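You operate a simulated robot arm through the tools that you are given. There is no shell and no other tool. Be economical: measure what you need, move in short steps, check, and stop when the job is done.

You run a simulated robot arm. Do the job below in one go: nothing can be reset, and whatever is moved stays where it is left.

Task
Swap the scorched middle fuse for the spare of the same rating.
Fine: main lever off before a fuse moves and on again after; stand the old fuse in the red tray; leave the other fuses. Set down upright: fuse. Where these are worked on the way, their far stop is far enough and under half their travel is too little: main lever.

It is judged by the outcome, as a careful person would: the job done as asked, and still so three seconds after it is handed in. It fails if anything else is knocked over, pushed out of place, dropped, spilled or broken.

Robot
A 7-joint arm with a two-finger parallel gripper, fixed in place. Base frame: the origin is at the foot of the arm, x ahead of it, y to its left, z up. Units: mm, degrees, N and s.
Its first joint turns from -166.0 to 166.0 degrees. Payload 4.4 kg.
The TCP is the grasp point between the finger pads, 23 mm short of the fingertips. In the tool frame z runs along the fingers and y along their closing line. The gripper opens to 94 mm. The fingers are 38 mm wide and 10 mm thick; the gripper's body (54 by 96 mm) begins 39 mm behind the TCP.
Orientation is that of the tool frame in the base frame, as a unit quaternion [x, y, z, w]. With the fingers straight down and closing along the base's y, the tool's x points along the base's -x, its y along +y and its z along -z.

Tools
- The arm moves only by the tool play_rows. Its argument "steps" is a list of rows, each an object of numbers (a shift or turn left out is 0, a gripper value left out holds the last): "dx", "dy", "dz": the shift along the base's x, y, z in mm; "wx", "wy", "wz": the turn, a rotation vector about the base's x, y, z in degrees; "fingers": the gripper command, from -1 (shut) to 1 (fully open), values between in proportion. In form: [{"dx": .., "dy": .., "dz": .., "wx": .., "wy": .., "wz": .., "fingers": ..}, ...]. A call has 1 to 20 rows; each row is the pose to reach, as a shift and turn from the pose commanded when the call began. A row lasts 0.2 s, in which the tool goes at most 50 mm and 8.6 degrees; a call with a longer step from one row to the next is refused whole, and so is a gripper value outside its range. Where a pose cannot be reached the arm comes as near as it can. A force on the tool above 70 N (or 10 N above the force at the start of the call, whichever is more), or a blocked arm, ends the call early, and 0.2 s more pass. Each finger travels about 72 mm/s and halts on what it meets, pressing with about 36 N; the grip force reading is that of the motor and also rises with nothing between the fingers. The clock runs only during rows and for 0.2 s after the last one: add rows that repeat a pose to give the fingers time. It gives the time, the measured TCP pose, the force on the tool (base axes), the opening and the grip force at its end, in the units of the frame above (readings bear some noise), with the torque about the TCP (base axes, N m) and any sound that the robot's microphone picked up.
- Cameras (640 x 400 px; columns grow to the right, rows downward): "scene" is fixed at [50.9, -651.4, 1508.1]; the picture's right is [0.93, -0.38, 0.00], its down [-0.11, -0.26, -0.96] and it looks along [0.36, 0.89, -0.29] (base axes); focal length 344 px, centre (320, 200). "wrist" rides on the gripper at [87, 16, -74] in the tool frame; the picture's right is [-0.18, 0.98, 0.00], its down [-0.58, -0.11, -0.81] and it looks along [-0.79, -0.15, 0.59] (tool axes); focal length 243 px, centre (320, 200). There is no depth. A picture from a camera that has moved, and an enlarged one, comes with that camera's place and axes in the base frame and with its lens.
- snapshot(camera): a new picture of that camera. It takes no simulated time.
- zoom(camera, box): a new picture of the part [left, top, right, bottom] of that camera's present view, enlarged. It takes no simulated time.
- sign_off(): hands the job in; it is judged then, once.

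Go step by step. Nothing tells you positions but the pictures and the camera data: compare them with the known pose of the tool, close in by small moves and look again before you grip or let go. The budget is 120 turns and 64 pictures, counting those below and the enlarged ones. Unless the task says otherwise, let go and move clear before handing in, and close with one line.

The tools are called after "Request:" as a command line: name --argument value ..., lists and objects as JSON in quotes. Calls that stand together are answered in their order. play_rows: Moves the arm, as the interface text tells. Its arguments: {"type":"object","properties":{"steps":{"type":"array","items":{"type":"object","properties":{"dx":{"type":"number"},"dy":{"type":"number"},"dz":{"type":"number"},"wx":{"type":"number"},"wy":{"type":"number"},"wz":{"type":"number"},"fingers":{"type":"number"}}}}},"required":["steps"]} The other tools are called the same way: snapshot (camera) takes a picture; zoom (camera, box) takes an enlarged picture of a part of a camera's view; sign_off () hands the job in.

At the start:

```text
clock: 0.0
tcp_pos: [312.1, 570.5, 1232.5]
tcp_rot: [0.0, 1.0, 0.0, 0.0]
force: [-0.3, -0.2, 0.2]
wrist_torque: [-0.01, 0.0, 0.0]
opening: 93.9
grip_force: 0.1
```

scene: 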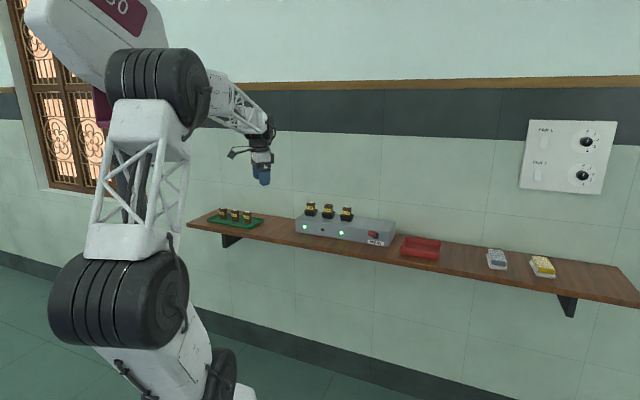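
wrist: 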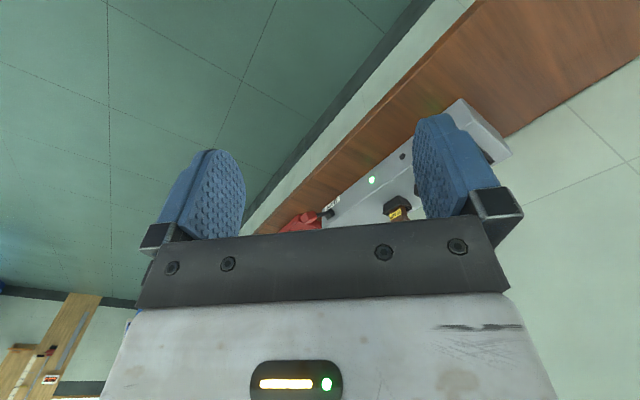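

I see a shelf with a green tray of spare fuses on the left, a fuse box with three fuses and a red lever in the middle, and the red tray to the right. I'll zoom in for details.

Request:
zoom --camera "scene" --box '[285, 190, 405, 265]'

Request:
zoom --camera "scene" --box '[185, 190, 281, 250]'

Request:
zoom --camera "scene" --box '[360, 220, 456, 280]'

```text
5.33 times, centred on (345, 228) of scene
camera zoom: at [50.9, -651.4, 1508.1], right [0.93, -0.38, 0.0], down [-0.11, -0.26, -0.96], along [0.36, 0.89, -0.29], focal length 1835 px, centre (187, 53)
```

zoom: 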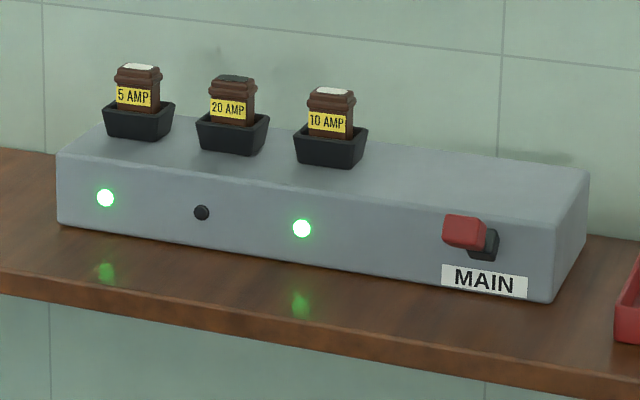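

```text
6.67 times, centred on (233, 220) of scene
camera zoom: at [50.9, -651.4, 1508.1], right [0.93, -0.38, 0.0], down [-0.11, -0.26, -0.96], along [0.36, 0.89, -0.29], focal length 2294 px, centre (900, 67)
```

zoom: 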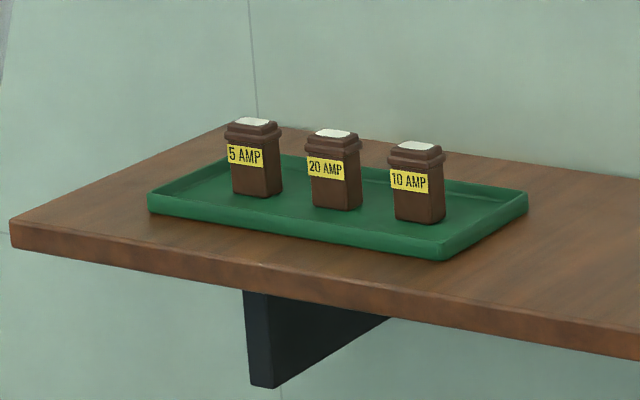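

```text
6.67 times, centred on (408, 250) of scene
camera zoom: at [50.9, -651.4, 1508.1], right [0.93, -0.38, 0.0], down [-0.11, -0.26, -0.96], along [0.36, 0.89, -0.29], focal length 2294 px, centre (-267, -133)
```

zoom: 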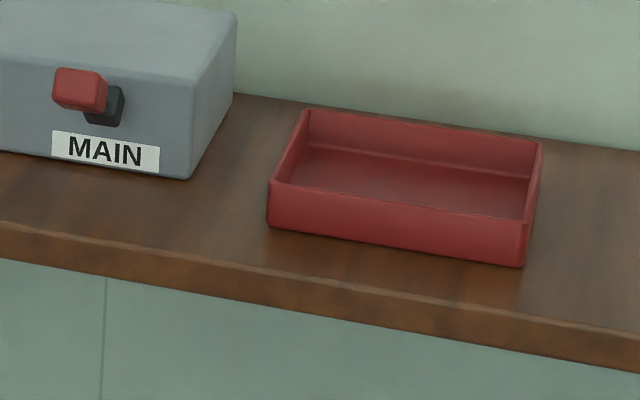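

Triangulating gives a shelf running diagonally, along (0.71,-0.71), with the lever near (716,444,995). The left box fuse is near e=-100 and the box front is about 813 mm out along (0.71,0.71). I'll turn the tool 45° to face the box and move closer to look.

Request:
play_rows --steps '[{"dx": 28, "dy": -22, "dz": -8, "wz": 5}, {"dx": 56, "dy": -45, "dz": -16, "wz": 10}, {"dx": 83, "dy": -67, "dz": -25, "wz": 15}, {"dx": 110, "dy": -90, "dz": -33, "wz": 20}, {"dx": 138, "dy": -112, "dz": -41, "wz": 25}, {"dx": 165, "dy": -134, "dz": -49, "wz": 30}, {"dx": 193, "dy": -157, "dz": -57, "wz": 35}, {"dx": 220, "dy": -179, "dz": -66, "wz": 40}, {"dx": 248, "dy": -202, "dz": -74, "wz": 45}, {"dx": 275, "dy": -224, "dz": -82, "wz": 45}, {"dx": 275, "dy": -224, "dz": -82, "wz": 45}]'

Request:
snapshot --camera "wrist"

```text
clock: 2.4
tcp_pos: [586.0, 350.2, 1151.0]
tcp_rot: [-0.383, 0.924, 0.0, 0.0]
force: [0.0, 0.0, 0.3]
wrist_torque: [-0.04, 0.02, 0.0]
opening: 93.8
grip_force: 0.0
```

```text
58 pictures are left
camera wrist: at [515.2, 299.5, 1225.6], right [-0.57, 0.82, 0.0], down [0.49, 0.33, 0.81], along [0.67, 0.46, -0.59], focal length 243 px, centre (320, 200)
```

wrist: 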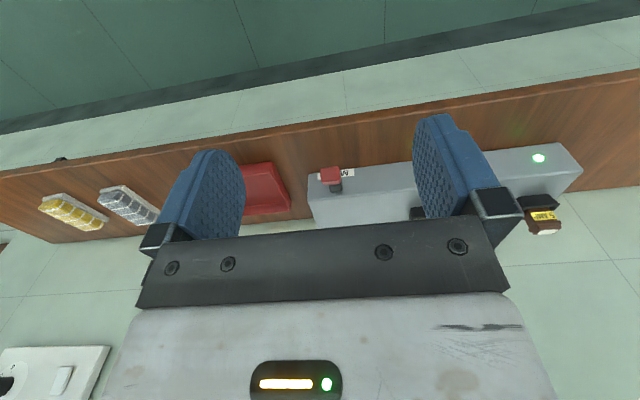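

The lever is visible between the fingers. I'll zoom in on it.

Request:
zoom --camera "wrist" --box '[290, 145, 386, 205]'

Request:
zoom --camera "scene" --box '[356, 222, 396, 247]'

```text
6.67 times, centred on (338, 175) of wrist
camera zoom: at [515.2, 299.5, 1225.6], right [-0.57, 0.82, 0.0], down [0.49, 0.33, 0.81], along [0.67, 0.46, -0.59], focal length 1618 px, centre (200, 367)
```

zoom: 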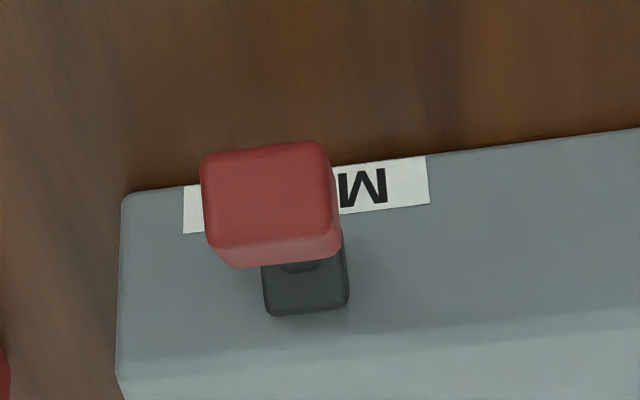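

```text
16.00 times, centred on (376, 234) of scene
camera zoom: at [50.9, -651.4, 1508.1], right [0.93, -0.38, 0.0], down [-0.11, -0.26, -0.96], along [0.36, 0.89, -0.29], focal length 5505 px, centre (-576, -352)
```

zoom: 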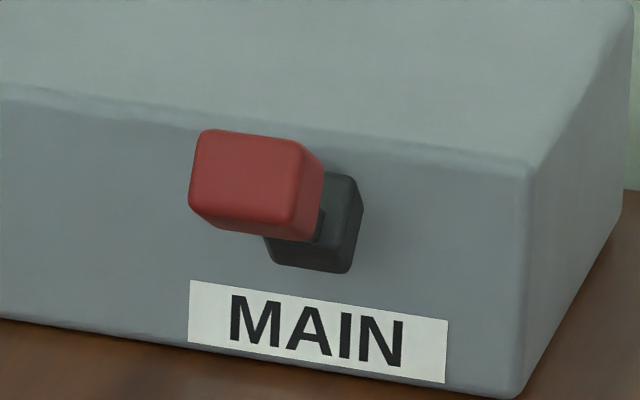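

The red knob tilts upward (its underside shows from above), so "on" is up and off is down. I'll move closer for a better fix on it.

Request:
play_rows --steps '[{"dx": 23, "dy": 13, "dz": -20, "fingers": 0.3}, {"dx": 46, "dy": 26, "dz": -40, "fingers": 0.3}, {"dx": 69, "dy": 39, "dz": -61, "fingers": 0.3}, {"dx": 69, "dy": 39, "dz": -61, "fingers": 0.3}, {"dx": 69, "dy": 39, "dz": -61, "fingers": 0.3}]'

Request:
snapshot --camera "wrist"

Request:
zoom --camera "scene" --box '[340, 185, 420, 235]'

```text
clock: 3.6
tcp_pos: [655.9, 385.4, 1089.9]
tcp_rot: [-0.382, 0.924, 0.0, 0.0]
force: [0.0, 0.2, -0.1]
wrist_torque: [-0.01, 0.03, 0.0]
opening: 60.9
grip_force: 0.1
```

```text
55 pictures are left
camera wrist: at [585.0, 336.1, 1164.6], right [-0.56, 0.83, 0.0], down [0.49, 0.33, 0.81], along [0.67, 0.46, -0.59], focal length 243 px, centre (320, 200)
```

wrist: 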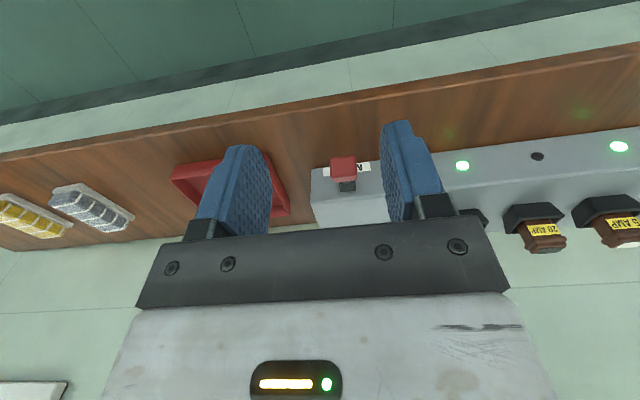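

```text
8.00 times, centred on (380, 210) of scene
camera zoom: at [50.9, -651.4, 1508.1], right [0.93, -0.38, 0.0], down [-0.11, -0.26, -0.96], along [0.36, 0.89, -0.29], focal length 2753 px, centre (-160, 120)
```

zoom: 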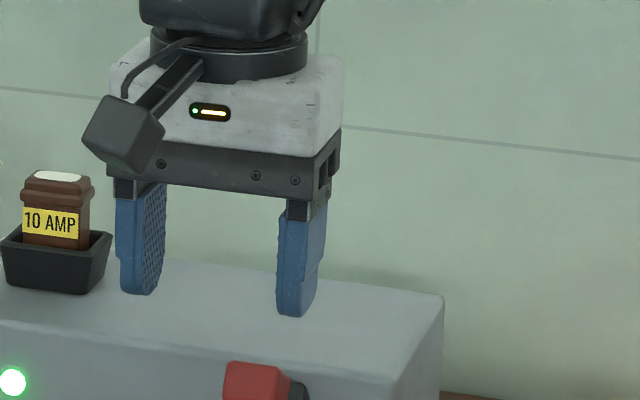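

I'll zoom in on the knob for a precise triangulation.

Request:
zoom --camera "wrist" --box '[296, 145, 392, 205]'

```text
6.67 times, centred on (344, 175) of wrist
camera zoom: at [585.0, 336.1, 1164.6], right [-0.56, 0.83, 0.0], down [0.49, 0.33, 0.81], along [0.67, 0.46, -0.59], focal length 1618 px, centre (160, 367)
```

zoom: 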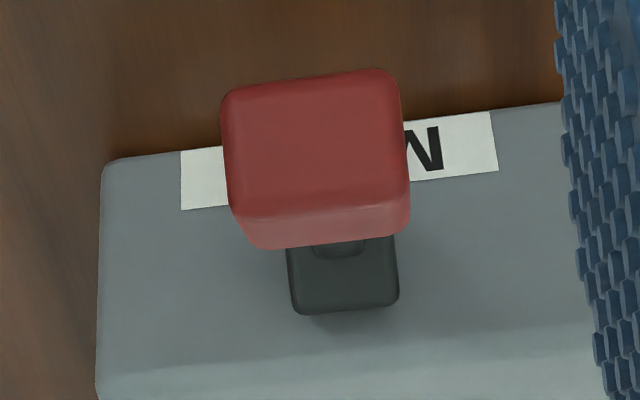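

The knob front face comes out at about (718,456,995), 27 mm wide, with the box face well behind it. I'll hover above the knob with the fingers straddling it and check.

Request:
play_rows --steps '[{"dx": 22, "dy": 25, "dz": -15}, {"dx": 45, "dy": 51, "dz": -30}, {"dx": 67, "dy": 76, "dz": -45}, {"dx": 67, "dy": 76, "dz": -45}]'

Request:
snapshot --camera "wrist"

Request:
zoom --camera "scene" --box '[335, 200, 415, 250]'

```text
clock: 4.6
tcp_pos: [722.4, 463.1, 1043.3]
tcp_rot: [-0.382, 0.924, 0.0, 0.0]
force: [0.7, -0.1, -0.2]
wrist_torque: [0.0, -0.01, -0.03]
opening: 61.0
grip_force: 0.1
```

```text
52 pictures are left
camera wrist: at [651.9, 412.7, 1117.3], right [-0.57, 0.82, 0.0], down [0.49, 0.33, 0.81], along [0.67, 0.46, -0.59], focal length 243 px, centre (320, 200)
```

wrist: 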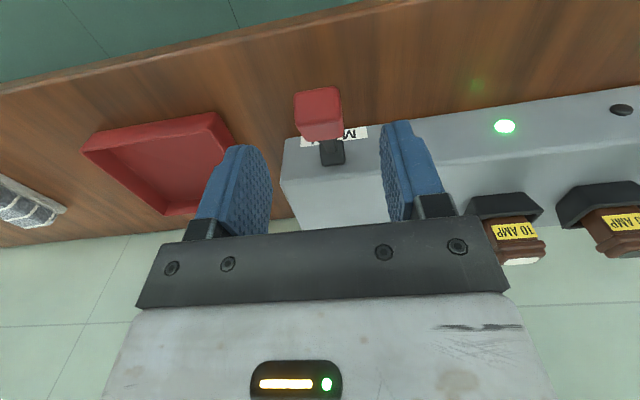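

```text
8.00 times, centred on (375, 225) of scene
camera zoom: at [50.9, -651.4, 1508.1], right [0.93, -0.38, 0.0], down [-0.11, -0.26, -0.96], along [0.36, 0.89, -0.29], focal length 2753 px, centre (-120, 0)
```

zoom: 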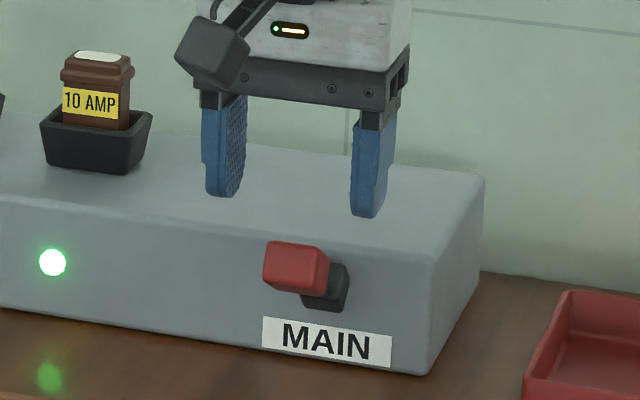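

Fingers straddle the knob (e within ~1 mm). I'll descend 43 mm and close on the knob.

Request:
play_rows --steps '[{"dz": -20}, {"dz": -43}, {"dz": -43}, {"dz": -43, "fingers": -0.2}, {"dz": -43, "fingers": -0.5}, {"dz": -43, "fingers": -0.6}, {"dz": -43, "fingers": -0.6}]'

Request:
snapshot --camera "wrist"

Request:
zoom --camera "scene" --box '[335, 200, 415, 250]'

```text
clock: 6.2
tcp_pos: [722.3, 461.4, 1001.3]
tcp_rot: [-0.383, 0.924, 0.0, 0.0]
force: [27.8, -18.4, -6.5]
wrist_torque: [-0.57, -0.47, 0.14]
opening: 28.1
grip_force: 44.8
```

```text
50 pictures are left
camera wrist: at [651.8, 411.8, 1075.7], right [-0.56, 0.83, 0.0], down [0.49, 0.33, 0.81], along [0.67, 0.46, -0.59], focal length 243 px, centre (320, 200)
```

wrist: 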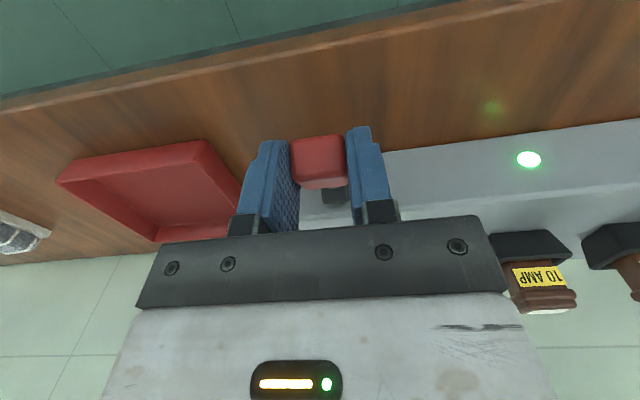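

```text
8.00 times, centred on (375, 225) of scene
camera zoom: at [50.9, -651.4, 1508.1], right [0.93, -0.38, 0.0], down [-0.11, -0.26, -0.96], along [0.36, 0.89, -0.29], focal length 2753 px, centre (-120, 0)
```

zoom: 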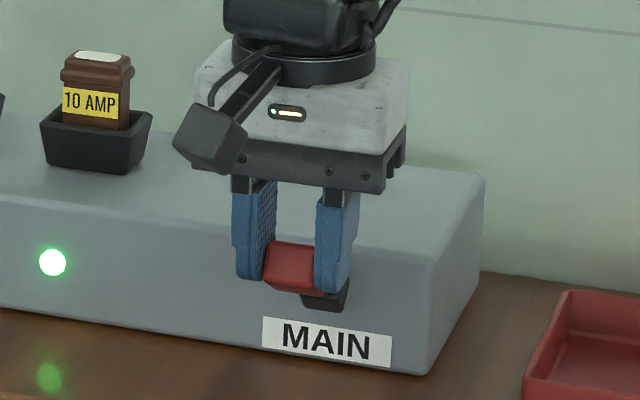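

The knob is gripped, with some sideways load. I'll relieve that by about 2 mm and push down along the arc in small steps.

Request:
play_rows --steps '[{"dx": 1.4, "dy": -1.4}, {"dx": 0, "dy": -2.8, "dz": -5}, {"dx": -1.4, "dy": -4.2, "dz": -10}, {"dx": -2.5, "dy": -5.3, "dz": -15}, {"dx": -2.5, "dy": -5.3, "dz": -15}]'

Request:
zoom --camera "scene" --box '[335, 200, 415, 250]'

```text
clock: 7.4
tcp_pos: [719.0, 456.6, 986.7]
tcp_rot: [-0.384, 0.923, 0.001, 0.0]
force: [-19.3, 8.3, 17.7]
wrist_torque: [0.85, -0.78, -0.46]
opening: 27.9
grip_force: 44.5
```

```text
8.00 times, centred on (375, 225) of scene
camera zoom: at [50.9, -651.4, 1508.1], right [0.93, -0.38, 0.0], down [-0.11, -0.26, -0.96], along [0.36, 0.89, -0.29], focal length 2753 px, centre (-120, 0)
```

zoom: 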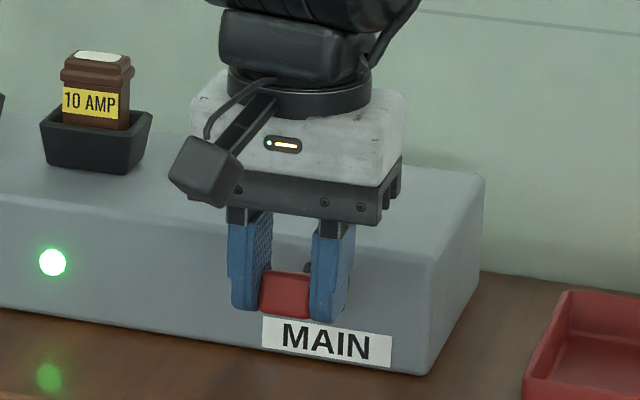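

The lever is following. I'll continue down.

Request:
play_rows --steps '[{"dx": -1.5, "dy": 0, "dz": -6}, {"dx": -2, "dy": -0.7, "dz": -12}, {"dx": -2, "dy": -0.7, "dz": -18}, {"dx": -1.5, "dy": 0, "dz": -24}, {"dx": -1.5, "dy": 0, "dz": -24}]'

Request:
zoom --camera "scene" --box '[335, 200, 415, 250]'

```text
clock: 8.6
tcp_pos: [719.3, 456.3, 962.3]
tcp_rot: [-0.383, 0.924, 0.0, 0.0]
force: [-20.2, 15.4, 3.2]
wrist_torque: [0.16, 0.0, 0.03]
opening: 30.8
grip_force: 12.4
```

```text
8.00 times, centred on (375, 225) of scene
camera zoom: at [50.9, -651.4, 1508.1], right [0.93, -0.38, 0.0], down [-0.11, -0.26, -0.96], along [0.36, 0.89, -0.29], focal length 2753 px, centre (-120, 0)
```

zoom: 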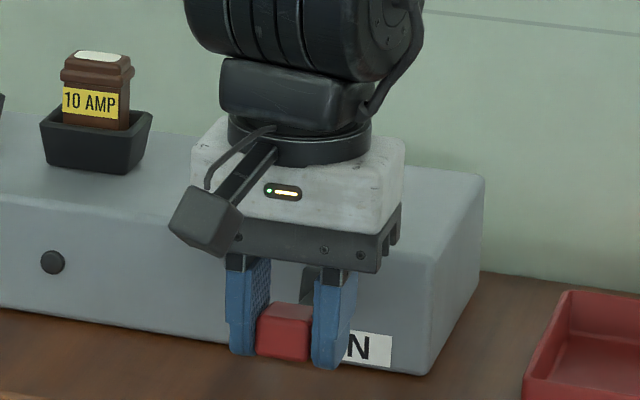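

The indicator went dark, so the main is off. I'll push a little further toward the stop.

Request:
play_rows --steps '[{"dx": -1, "dy": 1, "dz": -4}, {"dx": 0, "dy": 2, "dz": -8}, {"dx": 0, "dy": 2, "dz": -12}, {"dx": 0, "dy": 2, "dz": -12}]'

Request:
zoom --camera "scene" --box '[335, 200, 415, 250]'

```text
clock: 9.6
tcp_pos: [719.9, 460.5, 952.1]
tcp_rot: [-0.383, 0.924, 0.0, 0.001]
force: [-3.2, -3.8, 17.9]
wrist_torque: [1.12, -0.79, 0.21]
opening: 28.1
grip_force: 45.1
```

```text
8.00 times, centred on (375, 225) of scene
camera zoom: at [50.9, -651.4, 1508.1], right [0.93, -0.38, 0.0], down [-0.11, -0.26, -0.96], along [0.36, 0.89, -0.29], focal length 2753 px, centre (-120, 0)
```

zoom: 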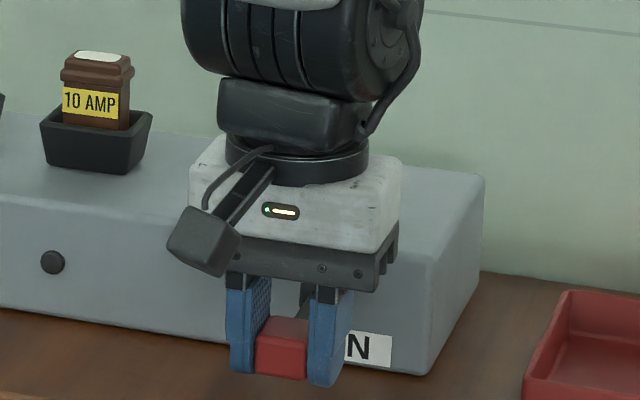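

Request:
play_rows --steps '[{"dx": 1, "dy": 1, "dz": -3}, {"dx": 2, "dy": 2, "dz": -6}, {"dx": 3, "dy": 3, "dz": -10}, {"dx": 3, "dy": 3, "dz": -10}]'

Request:
zoom --camera "scene" --box '[335, 200, 415, 250]'

```text
clock: 10.6
tcp_pos: [723.6, 460.5, 940.3]
tcp_rot: [-0.384, 0.923, 0.0, 0.001]
force: [-12.2, -19.6, 10.1]
wrist_torque: [0.54, -0.77, -0.04]
opening: 28.0
grip_force: 45.4
```

```text
8.00 times, centred on (375, 225) of scene
camera zoom: at [50.9, -651.4, 1508.1], right [0.93, -0.38, 0.0], down [-0.11, -0.26, -0.96], along [0.36, 0.89, -0.29], focal length 2753 px, centre (-120, 0)
```

zoom: 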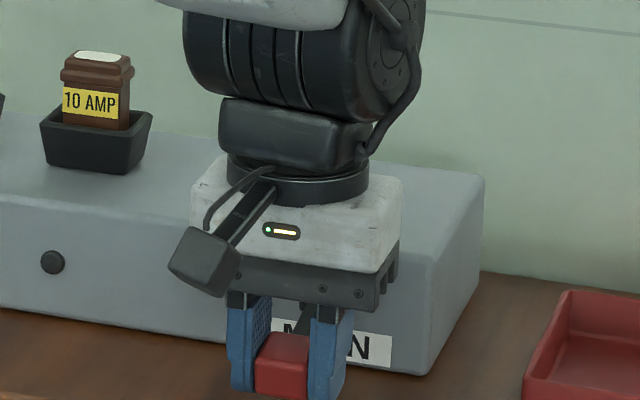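

Request:
play_rows --steps '[{"dz": -3}, {"dz": -7}, {"dz": -7}]'

```text
clock: 11.4
tcp_pos: [723.7, 460.6, 936.0]
tcp_rot: [-0.383, 0.924, 0.0, 0.001]
force: [40.4, -10.0, 17.7]
wrist_torque: [0.86, -0.73, 0.49]
opening: 28.1
grip_force: 45.0
```

The lever looks to be at its lower stop. I'll release, rise and view the box.

Request:
play_rows --steps '[{"fingers": 0.3}, {"fingers": 0.3}, {"fingers": 0.3}, {"dz": 45}, {"dz": 95}, {"dx": -20, "dy": -20, "dz": 140}, {"dx": -45, "dy": -35, "dz": 180}, {"dx": -75, "dy": -5, "dz": 200}, {"dx": -105, "dy": 25, "dz": 210}, {"dx": -135, "dy": 55, "dz": 210}, {"dx": -165, "dy": 85, "dz": 210}, {"dx": -165, "dy": 85, "dz": 210}]'

Request:
snapshot --camera "wrist"

Request:
zoom --camera "scene" --box '[285, 185, 405, 260]'

```text
refused: row 6 steps farther than a row can; nothing moved
```

```text
44 pictures are left
camera wrist: at [651.9, 411.9, 1009.9], right [-0.56, 0.83, 0.0], down [0.49, 0.33, 0.81], along [0.67, 0.46, -0.59], focal length 243 px, centre (320, 200)
```

wrist: 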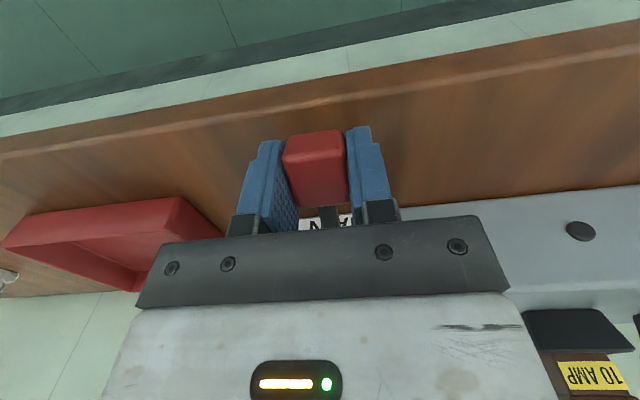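

```text
5.33 times, centred on (345, 222) of scene
camera zoom: at [50.9, -651.4, 1508.1], right [0.93, -0.38, 0.0], down [-0.11, -0.26, -0.96], along [0.36, 0.89, -0.29], focal length 1835 px, centre (187, 80)
```

zoom: 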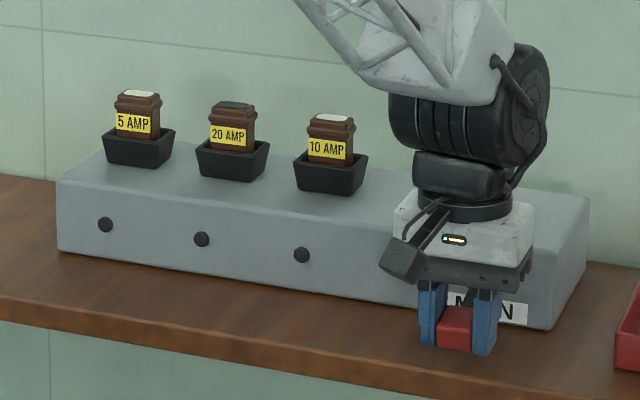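

Request:
play_rows --steps '[{"fingers": 0.3}, {"fingers": 0.3}, {"fingers": 0.3}, {"dz": 45}, {"dz": 93}, {"dx": -5, "dy": -5, "dz": 140}, {"dx": -25, "dy": -15, "dz": 180}, {"dx": -50, "dy": 0, "dz": 205}, {"dx": -80, "dy": 25, "dz": 210}, {"dx": -110, "dy": 50, "dz": 210}, {"dx": -140, "dy": 75, "dz": 210}, {"dx": -165, "dy": 85, "dz": 210}, {"dx": -165, "dy": 85, "dz": 210}]'

Request:
snapshot --camera "wrist"

Request:
zoom --camera "scene" --box '[285, 185, 405, 260]'

```text
clock: 14.2
tcp_pos: [556.8, 548.1, 1143.8]
tcp_rot: [-0.383, 0.924, 0.0, -0.001]
force: [-0.3, -0.3, -0.7]
wrist_torque: [0.0, 0.0, 0.03]
opening: 61.1
grip_force: 0.0
```

```text
42 pictures are left
camera wrist: at [485.2, 498.2, 1217.7], right [-0.57, 0.82, 0.0], down [0.49, 0.33, 0.81], along [0.67, 0.46, -0.59], focal length 243 px, centre (320, 200)
```

wrist: 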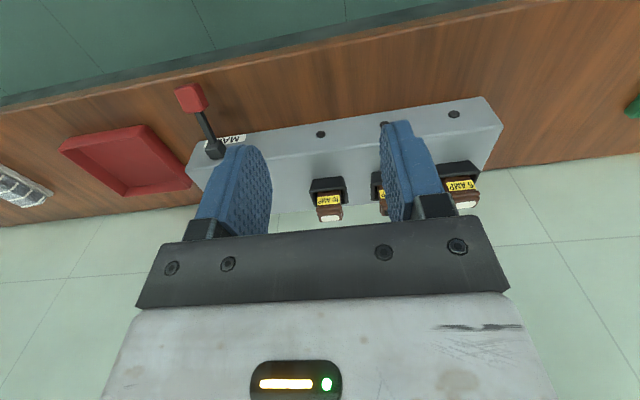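

```text
5.33 times, centred on (345, 222) of scene
camera zoom: at [50.9, -651.4, 1508.1], right [0.93, -0.38, 0.0], down [-0.11, -0.26, -0.96], along [0.36, 0.89, -0.29], focal length 1835 px, centre (187, 80)
```

zoom: 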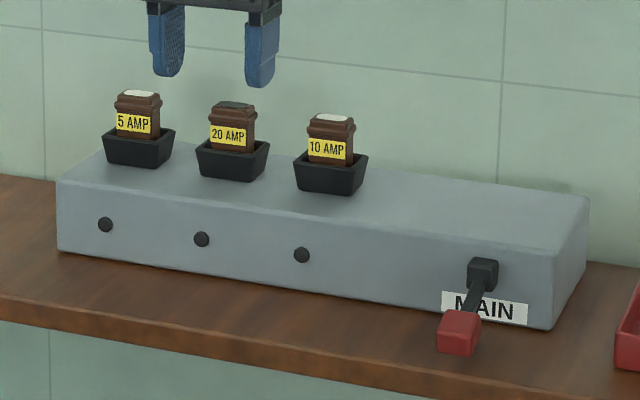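

Main is off with the lever down. I'll shift left to see the middle (scorched 20 A) fuse.

Request:
play_rows --steps '[{"dx": -30, "dy": 30}, {"dx": -55, "dy": 55}, {"dx": -55, "dy": 55}, {"dx": -55, "dy": 55}]'

Request:
zoom --camera "wrist" --box '[240, 150, 400, 250]'

```text
clock: 15.2
tcp_pos: [501.7, 603.1, 1145.9]
tcp_rot: [-0.382, 0.924, 0.0, 0.0]
force: [-0.6, -0.6, -0.7]
wrist_torque: [0.02, 0.03, 0.03]
opening: 61.0
grip_force: 0.1
```

```text
4.00 times, centred on (320, 200) of wrist
camera zoom: at [430.9, 553.3, 1220.2], right [-0.57, 0.82, 0.0], down [0.49, 0.33, 0.81], along [0.67, 0.46, -0.59], focal length 970 px, centre (320, 200)
```

zoom: 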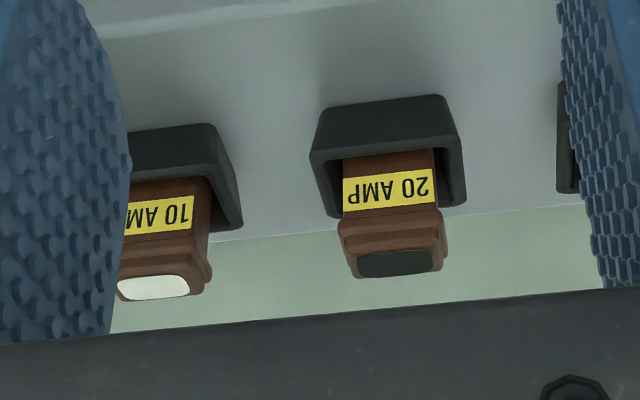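

The middle fuse top is about (662,745,1032), nearly 1 m from the base. I'll check the reach by hovering above it.

Request:
play_rows --steps '[{"dx": 30, "dy": 27, "dz": -5}, {"dx": 60, "dy": 54, "dz": -10}, {"dx": 90, "dy": 81, "dz": -20}, {"dx": 120, "dy": 108, "dz": -30}, {"dx": 140, "dy": 125, "dz": -40}, {"dx": 160, "dy": 142, "dz": -40}, {"dx": 160, "dy": 142, "dz": -40}, {"dx": 160, "dy": 142, "dz": -40}]'

Request:
snapshot --camera "wrist"

Request:
snapshot --camera "scene"

```text
clock: 17.0
tcp_pos: [662.0, 740.7, 1104.3]
tcp_rot: [-0.382, 0.924, 0.0, 0.0]
force: [0.9, 0.3, -0.6]
wrist_torque: [-0.01, 0.0, 0.04]
opening: 61.2
grip_force: 0.0
```

```text
39 pictures are left
camera wrist: at [590.9, 691.3, 1178.3], right [-0.56, 0.83, 0.0], down [0.49, 0.33, 0.81], along [0.67, 0.46, -0.59], focal length 243 px, centre (320, 200)
```

wrist: 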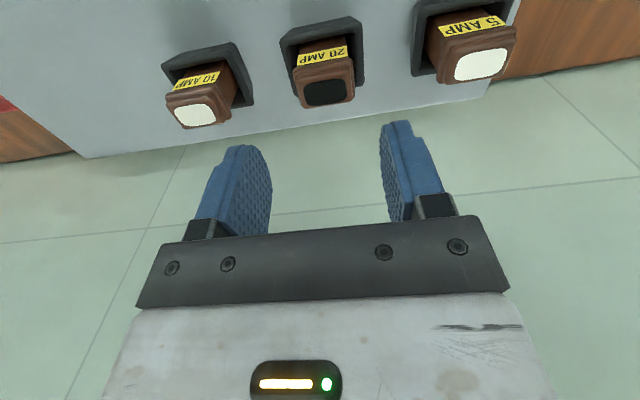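

```text
38 pictures are left
```

scene: 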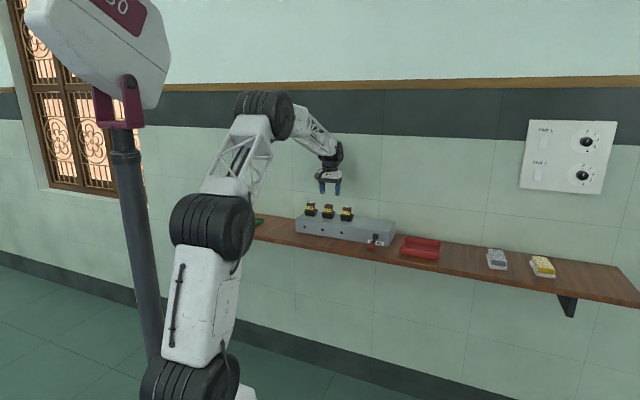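

Reach is fine. The 20 A cap is at about (657,741,1035). I'll line up and descend partway.

Request:
play_rows --steps '[{"dx": -4.8, "dy": 0.3, "dz": -10}, {"dx": -4.8, "dy": 0.3, "dz": -45}, {"dx": -4.8, "dy": 0.3, "dz": -45}, {"dx": -4.8, "dy": 0.3, "dz": -45}]'

Request:
snapshot --camera "wrist"

Request:
zoom --camera "scene" --box '[288, 175, 368, 225]'

```text
clock: 18.0
tcp_pos: [659.4, 744.4, 1059.6]
tcp_rot: [-0.381, 0.924, 0.0, 0.0]
force: [-0.6, -0.3, 0.1]
wrist_torque: [-0.01, -0.01, 0.01]
opening: 61.3
grip_force: 0.1
```

```text
37 pictures are left
camera wrist: at [587.8, 694.4, 1133.1], right [-0.57, 0.82, 0.0], down [0.49, 0.33, 0.81], along [0.67, 0.46, -0.59], focal length 243 px, centre (320, 200)
```

wrist: 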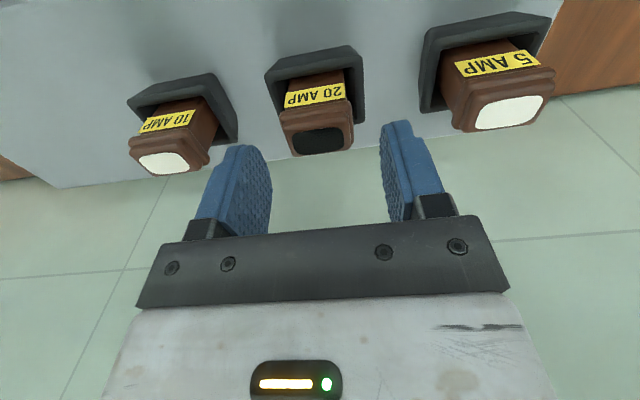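

```text
8.00 times, centred on (328, 200) of scene
camera zoom: at [50.9, -651.4, 1508.1], right [0.93, -0.38, 0.0], down [-0.11, -0.26, -0.96], along [0.36, 0.89, -0.29], focal length 2753 px, centre (256, 200)
```

zoom: 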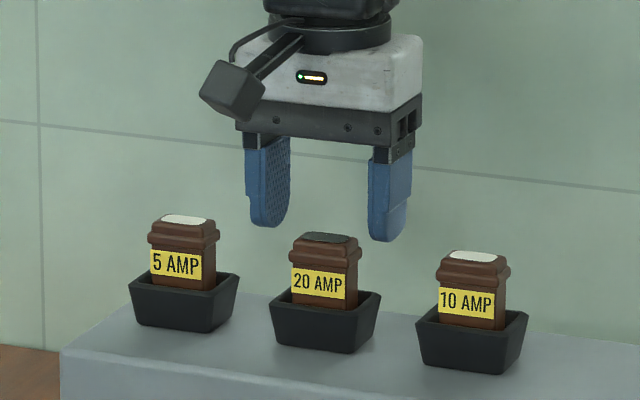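

Fuse is slightly nearer than the TCP (about 4 mm). I'll correct and descend to grip height.

Request:
play_rows --steps '[{"dx": -2.2, "dy": -3.5}, {"dx": -2.2, "dy": -3.5, "dz": -15}, {"dx": -2.2, "dy": -3.5, "dz": -31}, {"dx": -2.2, "dy": -3.5, "dz": -31}, {"dx": -2.2, "dy": -3.5, "dz": -31}]'

Request:
snapshot --camera "wrist"

Request:
zoom --camera "scene" --box '[288, 175, 368, 225]'

```text
clock: 19.2
tcp_pos: [655.6, 738.3, 1029.2]
tcp_rot: [-0.382, 0.924, 0.0, 0.0]
force: [0.0, -0.8, -0.4]
wrist_torque: [0.0, 0.0, 0.04]
opening: 60.8
grip_force: 0.1
```

```text
35 pictures are left
camera wrist: at [584.3, 689.1, 1104.1], right [-0.57, 0.82, 0.0], down [0.49, 0.33, 0.81], along [0.67, 0.46, -0.59], focal length 243 px, centre (320, 200)
```

wrist: 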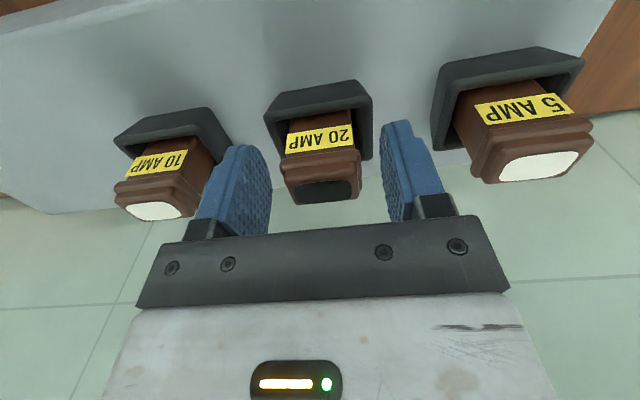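

```text
8.00 times, centred on (328, 200) of scene
camera zoom: at [50.9, -651.4, 1508.1], right [0.93, -0.38, 0.0], down [-0.11, -0.26, -0.96], along [0.36, 0.89, -0.29], focal length 2753 px, centre (256, 200)
```

zoom: 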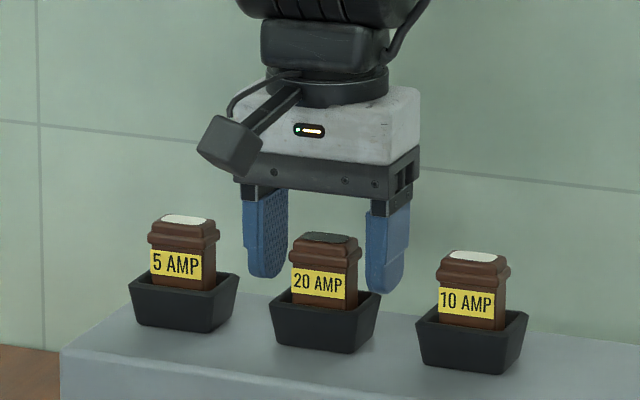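

Aligned. I'll nudge 1.5 mm, close, then check the grip.

Request:
play_rows --steps '[{"dx": -1.2, "dy": 1.2}, {"dx": -1.2, "dy": 1.2, "fingers": 0}, {"dx": -1.2, "dy": 1.2, "fingers": -0.3}, {"dx": -1.2, "dy": 1.2, "fingers": -0.5}, {"dx": -1.2, "dy": 1.2, "fingers": -0.5}]'

Request:
snapshot --camera "wrist"

```text
clock: 20.4
tcp_pos: [654.9, 740.4, 1027.8]
tcp_rot: [-0.382, 0.924, 0.0, 0.0]
force: [0.3, 0.2, 0.9]
wrist_torque: [0.0, -0.01, -0.02]
opening: 33.3
grip_force: 36.2
```

```text
33 pictures are left
camera wrist: at [583.5, 691.1, 1103.2], right [-0.57, 0.82, 0.0], down [0.49, 0.33, 0.81], along [0.67, 0.46, -0.59], focal length 243 px, centre (320, 200)
```

wrist: 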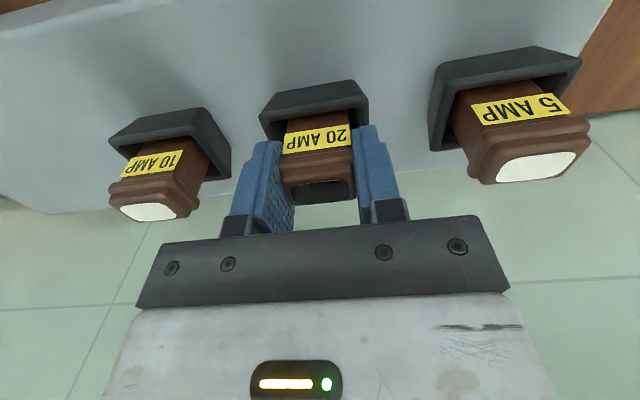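

The fuse is held at 33 mm with no side load; this pose is my socket reference. I'll lift straight up.

Request:
play_rows --steps '[{"dz": 8}, {"dz": 16}, {"dz": 26}, {"dz": 40}, {"dz": 60}, {"dz": 85}, {"dz": 105}, {"dz": 105}]'

Request:
zoom --camera "scene" --box '[288, 165, 384, 225]'

Request:
snapshot --camera "wrist"

```text
clock: 22.2
tcp_pos: [652.2, 742.7, 1134.2]
tcp_rot: [-0.383, 0.924, 0.0, 0.0]
force: [-0.6, 1.2, -0.2]
wrist_torque: [0.03, 0.01, 0.02]
opening: 33.2
grip_force: 35.6
```

```text
6.67 times, centred on (336, 195) of scene
camera zoom: at [50.9, -651.4, 1508.1], right [0.93, -0.38, 0.0], down [-0.11, -0.26, -0.96], along [0.36, 0.89, -0.29], focal length 2294 px, centre (213, 233)
```

zoom: 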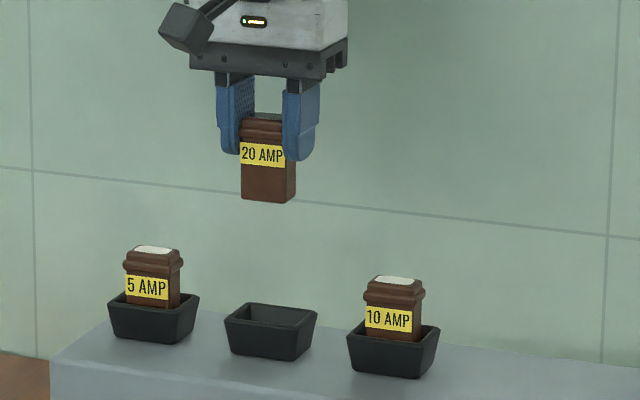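

```text
31 pictures are left
camera wrist: at [582.4, 692.7, 1208.5], right [-0.57, 0.82, 0.0], down [0.49, 0.33, 0.81], along [0.67, 0.46, -0.59], focal length 243 px, centre (320, 200)
```

wrist: 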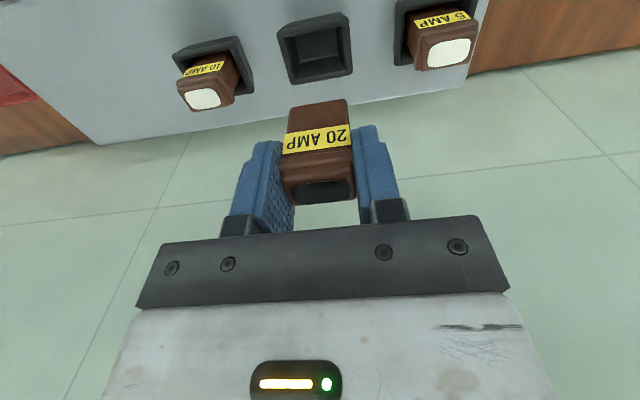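

Fuse extracted cleanly. I'll carry it high over toward the red tray.

Request:
play_rows --steps '[{"dx": 15, "dy": -30}, {"dx": 40, "dy": -66}, {"dx": 65, "dy": -102}, {"dx": 90, "dy": -138}, {"dx": 115, "dy": -174}, {"dx": 140, "dy": -210}, {"dx": 165, "dy": -246}, {"dx": 190, "dy": -282}, {"dx": 215, "dy": -318}, {"dx": 235, "dy": -345}, {"dx": 245, "dy": -360}, {"dx": 245, "dy": -360}, {"dx": 245, "dy": -360}]'

Request:
snapshot --camera "wrist"

Request:
zoom --camera "scene" --box '[360, 190, 480, 265]'

```text
clock: 25.0
tcp_pos: [898.9, 378.9, 1131.1]
tcp_rot: [-0.383, 0.924, 0.0, 0.0]
force: [-0.4, -0.2, -0.4]
wrist_torque: [0.01, -0.03, 0.07]
opening: 33.1
grip_force: 35.8
```

```text
30 pictures are left
camera wrist: at [826.7, 329.6, 1204.9], right [-0.56, 0.83, 0.0], down [0.49, 0.33, 0.81], along [0.67, 0.46, -0.59], focal length 243 px, centre (320, 200)
```

wrist: 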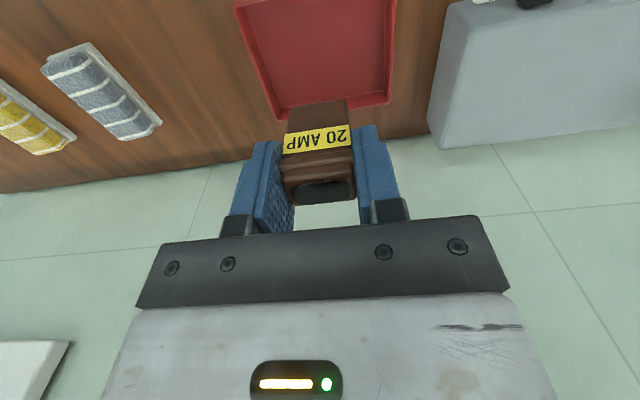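

```text
5.33 times, centred on (420, 228) of scene
camera zoom: at [50.9, -651.4, 1508.1], right [0.93, -0.38, 0.0], down [-0.11, -0.26, -0.96], along [0.36, 0.89, -0.29], focal length 1835 px, centre (-213, 53)
```

zoom: 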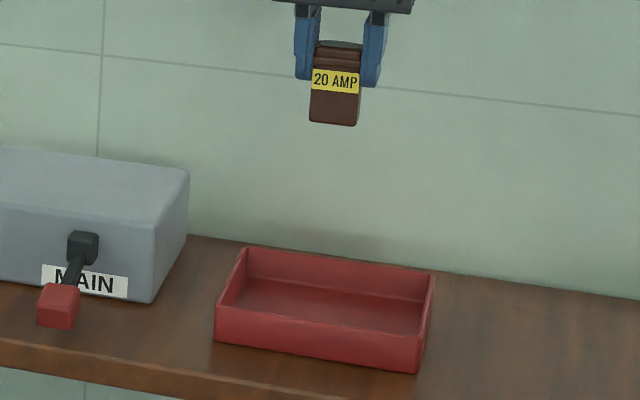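

Tray rim is about z 925, spanning e 300–444 and n 873–1000. I'll position at e≈371, n≈925 and descend most of the way.

Request:
play_rows --steps '[{"dx": 9, "dy": 6, "dz": -20}, {"dx": 17.6, "dy": 12.8, "dz": -60}, {"dx": 17.6, "dy": 12.8, "dz": -100}, {"dx": 17.6, "dy": 12.8, "dz": -140}, {"dx": 17.6, "dy": 12.8, "dz": -158}, {"dx": 17.6, "dy": 12.8, "dz": -158}, {"dx": 17.6, "dy": 12.8, "dz": -158}]'

Request:
snapshot --camera "wrist"

Request:
zoom --camera "scene" --box '[380, 210, 460, 260]'

```text
clock: 26.6
tcp_pos: [918.9, 395.0, 976.5]
tcp_rot: [-0.382, 0.924, -0.001, 0.0]
force: [-0.5, -0.6, 0.6]
wrist_torque: [0.01, 0.02, -0.04]
opening: 33.7
grip_force: 35.7
```

```text
28 pictures are left
camera wrist: at [847.8, 345.3, 1050.7], right [-0.57, 0.82, 0.0], down [0.49, 0.33, 0.81], along [0.67, 0.46, -0.59], focal length 243 px, centre (320, 200)
```

wrist: 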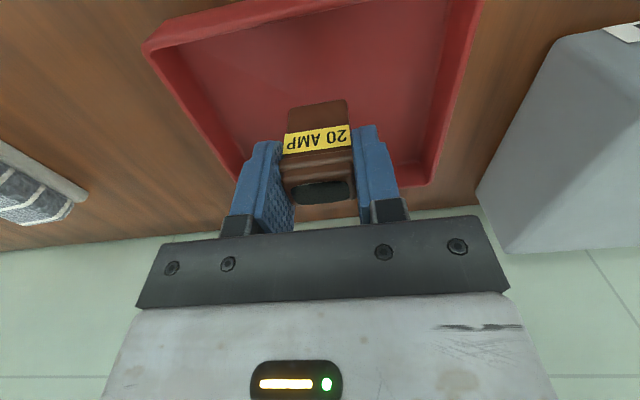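

```text
8.00 times, centred on (420, 235) of scene
camera zoom: at [50.9, -651.4, 1508.1], right [0.93, -0.38, 0.0], down [-0.11, -0.26, -0.96], along [0.36, 0.89, -0.29], focal length 2753 px, centre (-480, -80)
```

zoom: 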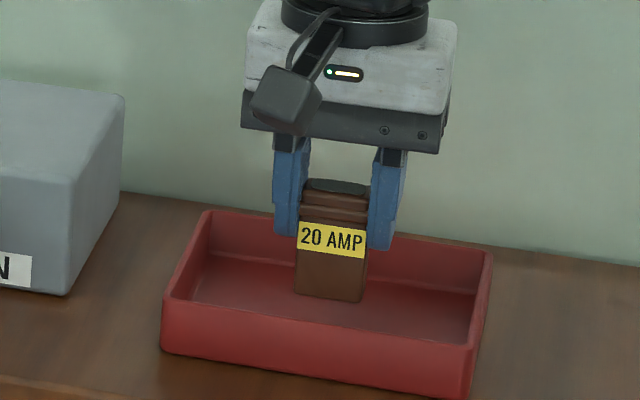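

Well centred in the tray. I'll lower slowly until contact.

Request:
play_rows --steps '[{"dz": -6}, {"dz": -12}, {"dz": -15}, {"dz": -15}]'

Request:
zoom --camera "scene" --box '[380, 210, 460, 260]'

```text
clock: 27.6
tcp_pos: [917.5, 393.1, 960.9]
tcp_rot: [-0.383, 0.924, 0.0, 0.0]
force: [-0.7, 0.5, -1.2]
wrist_torque: [0.0, 0.05, 0.02]
opening: 33.3
grip_force: 36.3
```

```text
8.00 times, centred on (420, 235) of scene
camera zoom: at [50.9, -651.4, 1508.1], right [0.93, -0.38, 0.0], down [-0.11, -0.26, -0.96], along [0.36, 0.89, -0.29], focal length 2753 px, centre (-480, -80)
```

zoom: 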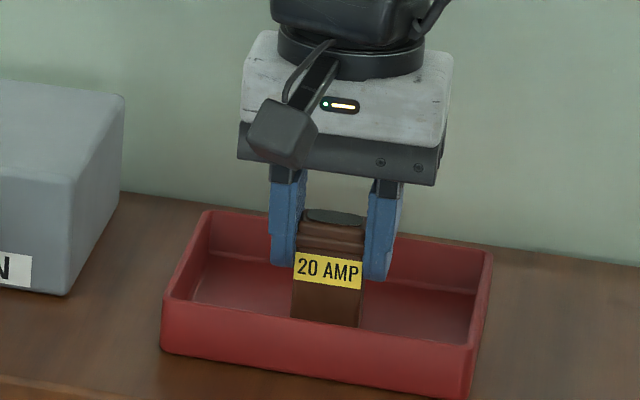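

Request:
play_rows --steps '[{"dz": -3}, {"dz": -5}, {"dz": -5}]'

```text
clock: 28.4
tcp_pos: [917.2, 393.8, 957.2]
tcp_rot: [-0.382, 0.924, -0.001, 0.001]
force: [-2.6, -5.1, 31.8]
wrist_torque: [-0.17, 0.24, -0.02]
opening: 33.5
grip_force: 36.3
```

The fuse is on the tray floor (32 N up). I'll ease up 2 mm, release and rise.

Request:
play_rows --steps '[{"dz": 2}, {"dz": 2, "fingers": -0.2}, {"dz": 2, "fingers": 0.1}, {"dz": 2, "fingers": 0.3}, {"dz": 2, "fingers": 0.3}, {"dz": 20}, {"dz": 55}, {"dz": 100}, {"dz": 145}, {"dz": 175}, {"dz": 175}]'

Request:
zoom --camera "scene" --box '[380, 210, 460, 260]'

```text
clock: 30.8
tcp_pos: [919.0, 396.4, 1133.2]
tcp_rot: [-0.383, 0.924, 0.001, 0.0]
force: [-0.5, -0.2, 0.4]
wrist_torque: [0.0, 0.01, 0.01]
opening: 61.1
grip_force: 0.1
```

```text
8.00 times, centred on (420, 235) of scene
camera zoom: at [50.9, -651.4, 1508.1], right [0.93, -0.38, 0.0], down [-0.11, -0.26, -0.96], along [0.36, 0.89, -0.29], focal length 2753 px, centre (-480, -80)
```

zoom: 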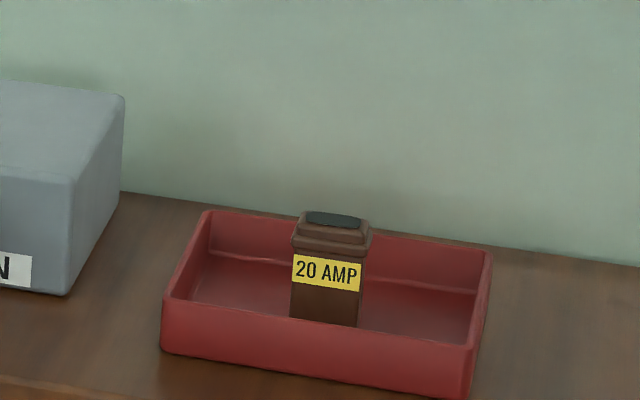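

The old fuse stands upright in the red tray. Now I'll move across at height to the green tray's spares.

Request:
play_rows --steps '[{"dx": -39, "dy": 29}, {"dx": -78, "dy": 58}, {"dx": -117, "dy": 87}, {"dx": -156, "dy": 116}, {"dx": -195, "dy": 145}, {"dx": -234, "dy": 174}, {"dx": -273, "dy": 203}, {"dx": -312, "dy": 232}, {"dx": -351, "dy": 261}, {"dx": -390, "dy": 290}, {"dx": -429, "dy": 319}, {"dx": -468, "dy": 348}, {"dx": -507, "dy": 377}, {"dx": -546, "dy": 406}, {"dx": -585, "dy": 435}, {"dx": -624, "dy": 464}, {"dx": -663, "dy": 493}, {"dx": -702, "dy": 522}, {"dx": -741, "dy": 551}, {"dx": -741, "dy": 551}]'

Request:
snapshot --camera "wrist"

```text
clock: 35.0
tcp_pos: [174.4, 947.3, 1129.2]
tcp_rot: [-0.382, 0.924, 0.0, 0.0]
force: [0.1, -0.2, 0.6]
wrist_torque: [-0.01, 0.05, -0.01]
opening: 60.8
grip_force: 0.2
```

```text
24 pictures are left
camera wrist: at [102.7, 897.0, 1203.5], right [-0.57, 0.82, 0.0], down [0.49, 0.33, 0.81], along [0.67, 0.46, -0.59], focal length 243 px, centre (320, 200)
```

wrist: 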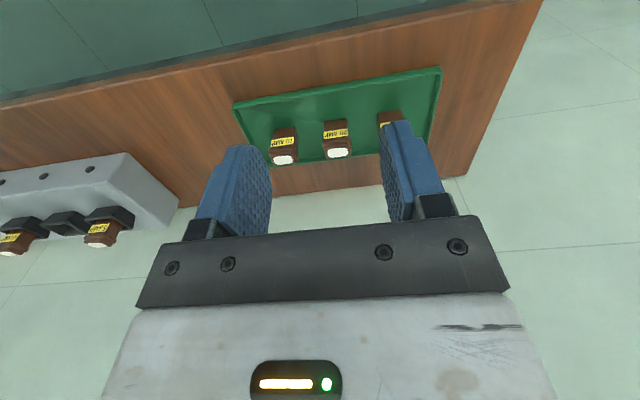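

The spare 20 A cap is near (273,1043,965). I'll hover above it.

Request:
play_rows --steps '[{"dx": 25, "dy": 24, "dz": -15}, {"dx": 50, "dy": 48, "dz": -30}, {"dx": 75, "dy": 72, "dz": -50}, {"dx": 98, "dy": 96, "dz": -75}, {"dx": 98, "dy": 96, "dz": -90}, {"dx": 98, "dy": 96, "dz": -90}, {"dx": 98, "dy": 96, "dz": -90}]'

Request:
snapshot --camera "wrist"

Request:
zoom --camera "scene" --box '[185, 175, 281, 235]'

```text
clock: 36.6
tcp_pos: [273.0, 1041.0, 1042.6]
tcp_rot: [-0.384, 0.923, 0.0, 0.0]
force: [-0.1, 0.1, 0.6]
wrist_torque: [0.03, -0.01, -0.01]
opening: 61.0
grip_force: 0.0
```

```text
23 pictures are left
camera wrist: at [201.5, 991.5, 1115.8], right [-0.57, 0.82, 0.0], down [0.49, 0.33, 0.81], along [0.67, 0.46, -0.59], focal length 243 px, centre (320, 200)
```

wrist: 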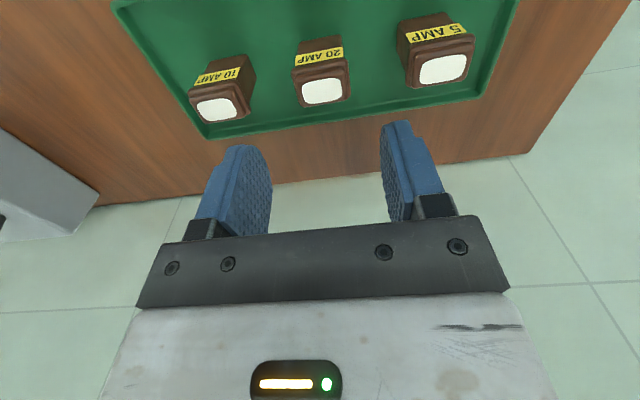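

```text
6.67 times, centred on (233, 205) of scene
camera zoom: at [50.9, -651.4, 1508.1], right [0.93, -0.38, 0.0], down [-0.11, -0.26, -0.96], along [0.36, 0.89, -0.29], focal length 2294 px, centre (900, 167)
```

zoom: 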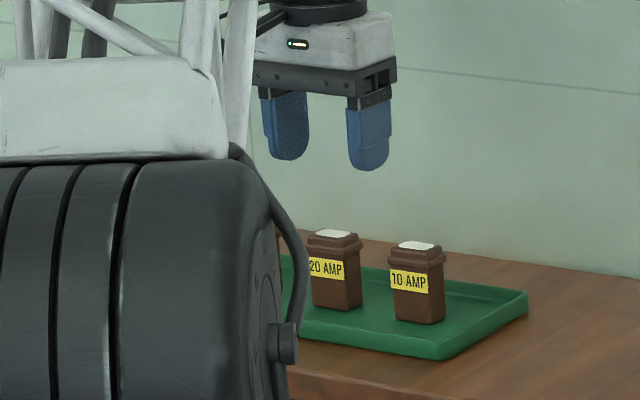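

The reach is good; the cap refines to (271,1041,966). I'll narrow slightly for neighbour clearance and lower to just above.

Request:
play_rows --steps '[{"dx": -2, "dy": 0, "fingers": 0.15}, {"dx": -2, "dy": 0, "dz": -25, "fingers": 0.15}, {"dx": -2, "dy": 0, "dz": -47, "fingers": 0.15}, {"dx": -2, "dy": 0, "dz": -47, "fingers": 0.15}, {"dx": -2, "dy": 0, "dz": -47, "fingers": 0.15}]'

Request:
snapshot --camera "wrist"

```text
clock: 37.8
tcp_pos: [271.9, 1042.4, 992.1]
tcp_rot: [-0.383, 0.924, 0.001, 0.001]
force: [-1.0, 0.1, -0.5]
wrist_torque: [-0.01, -0.03, 0.0]
opening: 53.9
grip_force: 0.1
```

```text
21 pictures are left
camera wrist: at [200.5, 993.0, 1066.8], right [-0.57, 0.82, 0.0], down [0.49, 0.33, 0.81], along [0.67, 0.46, -0.59], focal length 243 px, centre (320, 200)
```

wrist: 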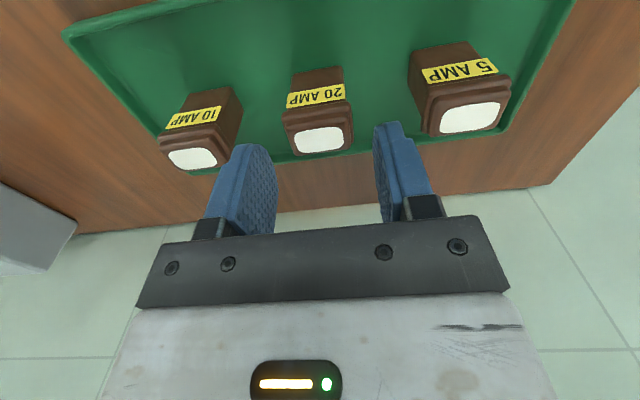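

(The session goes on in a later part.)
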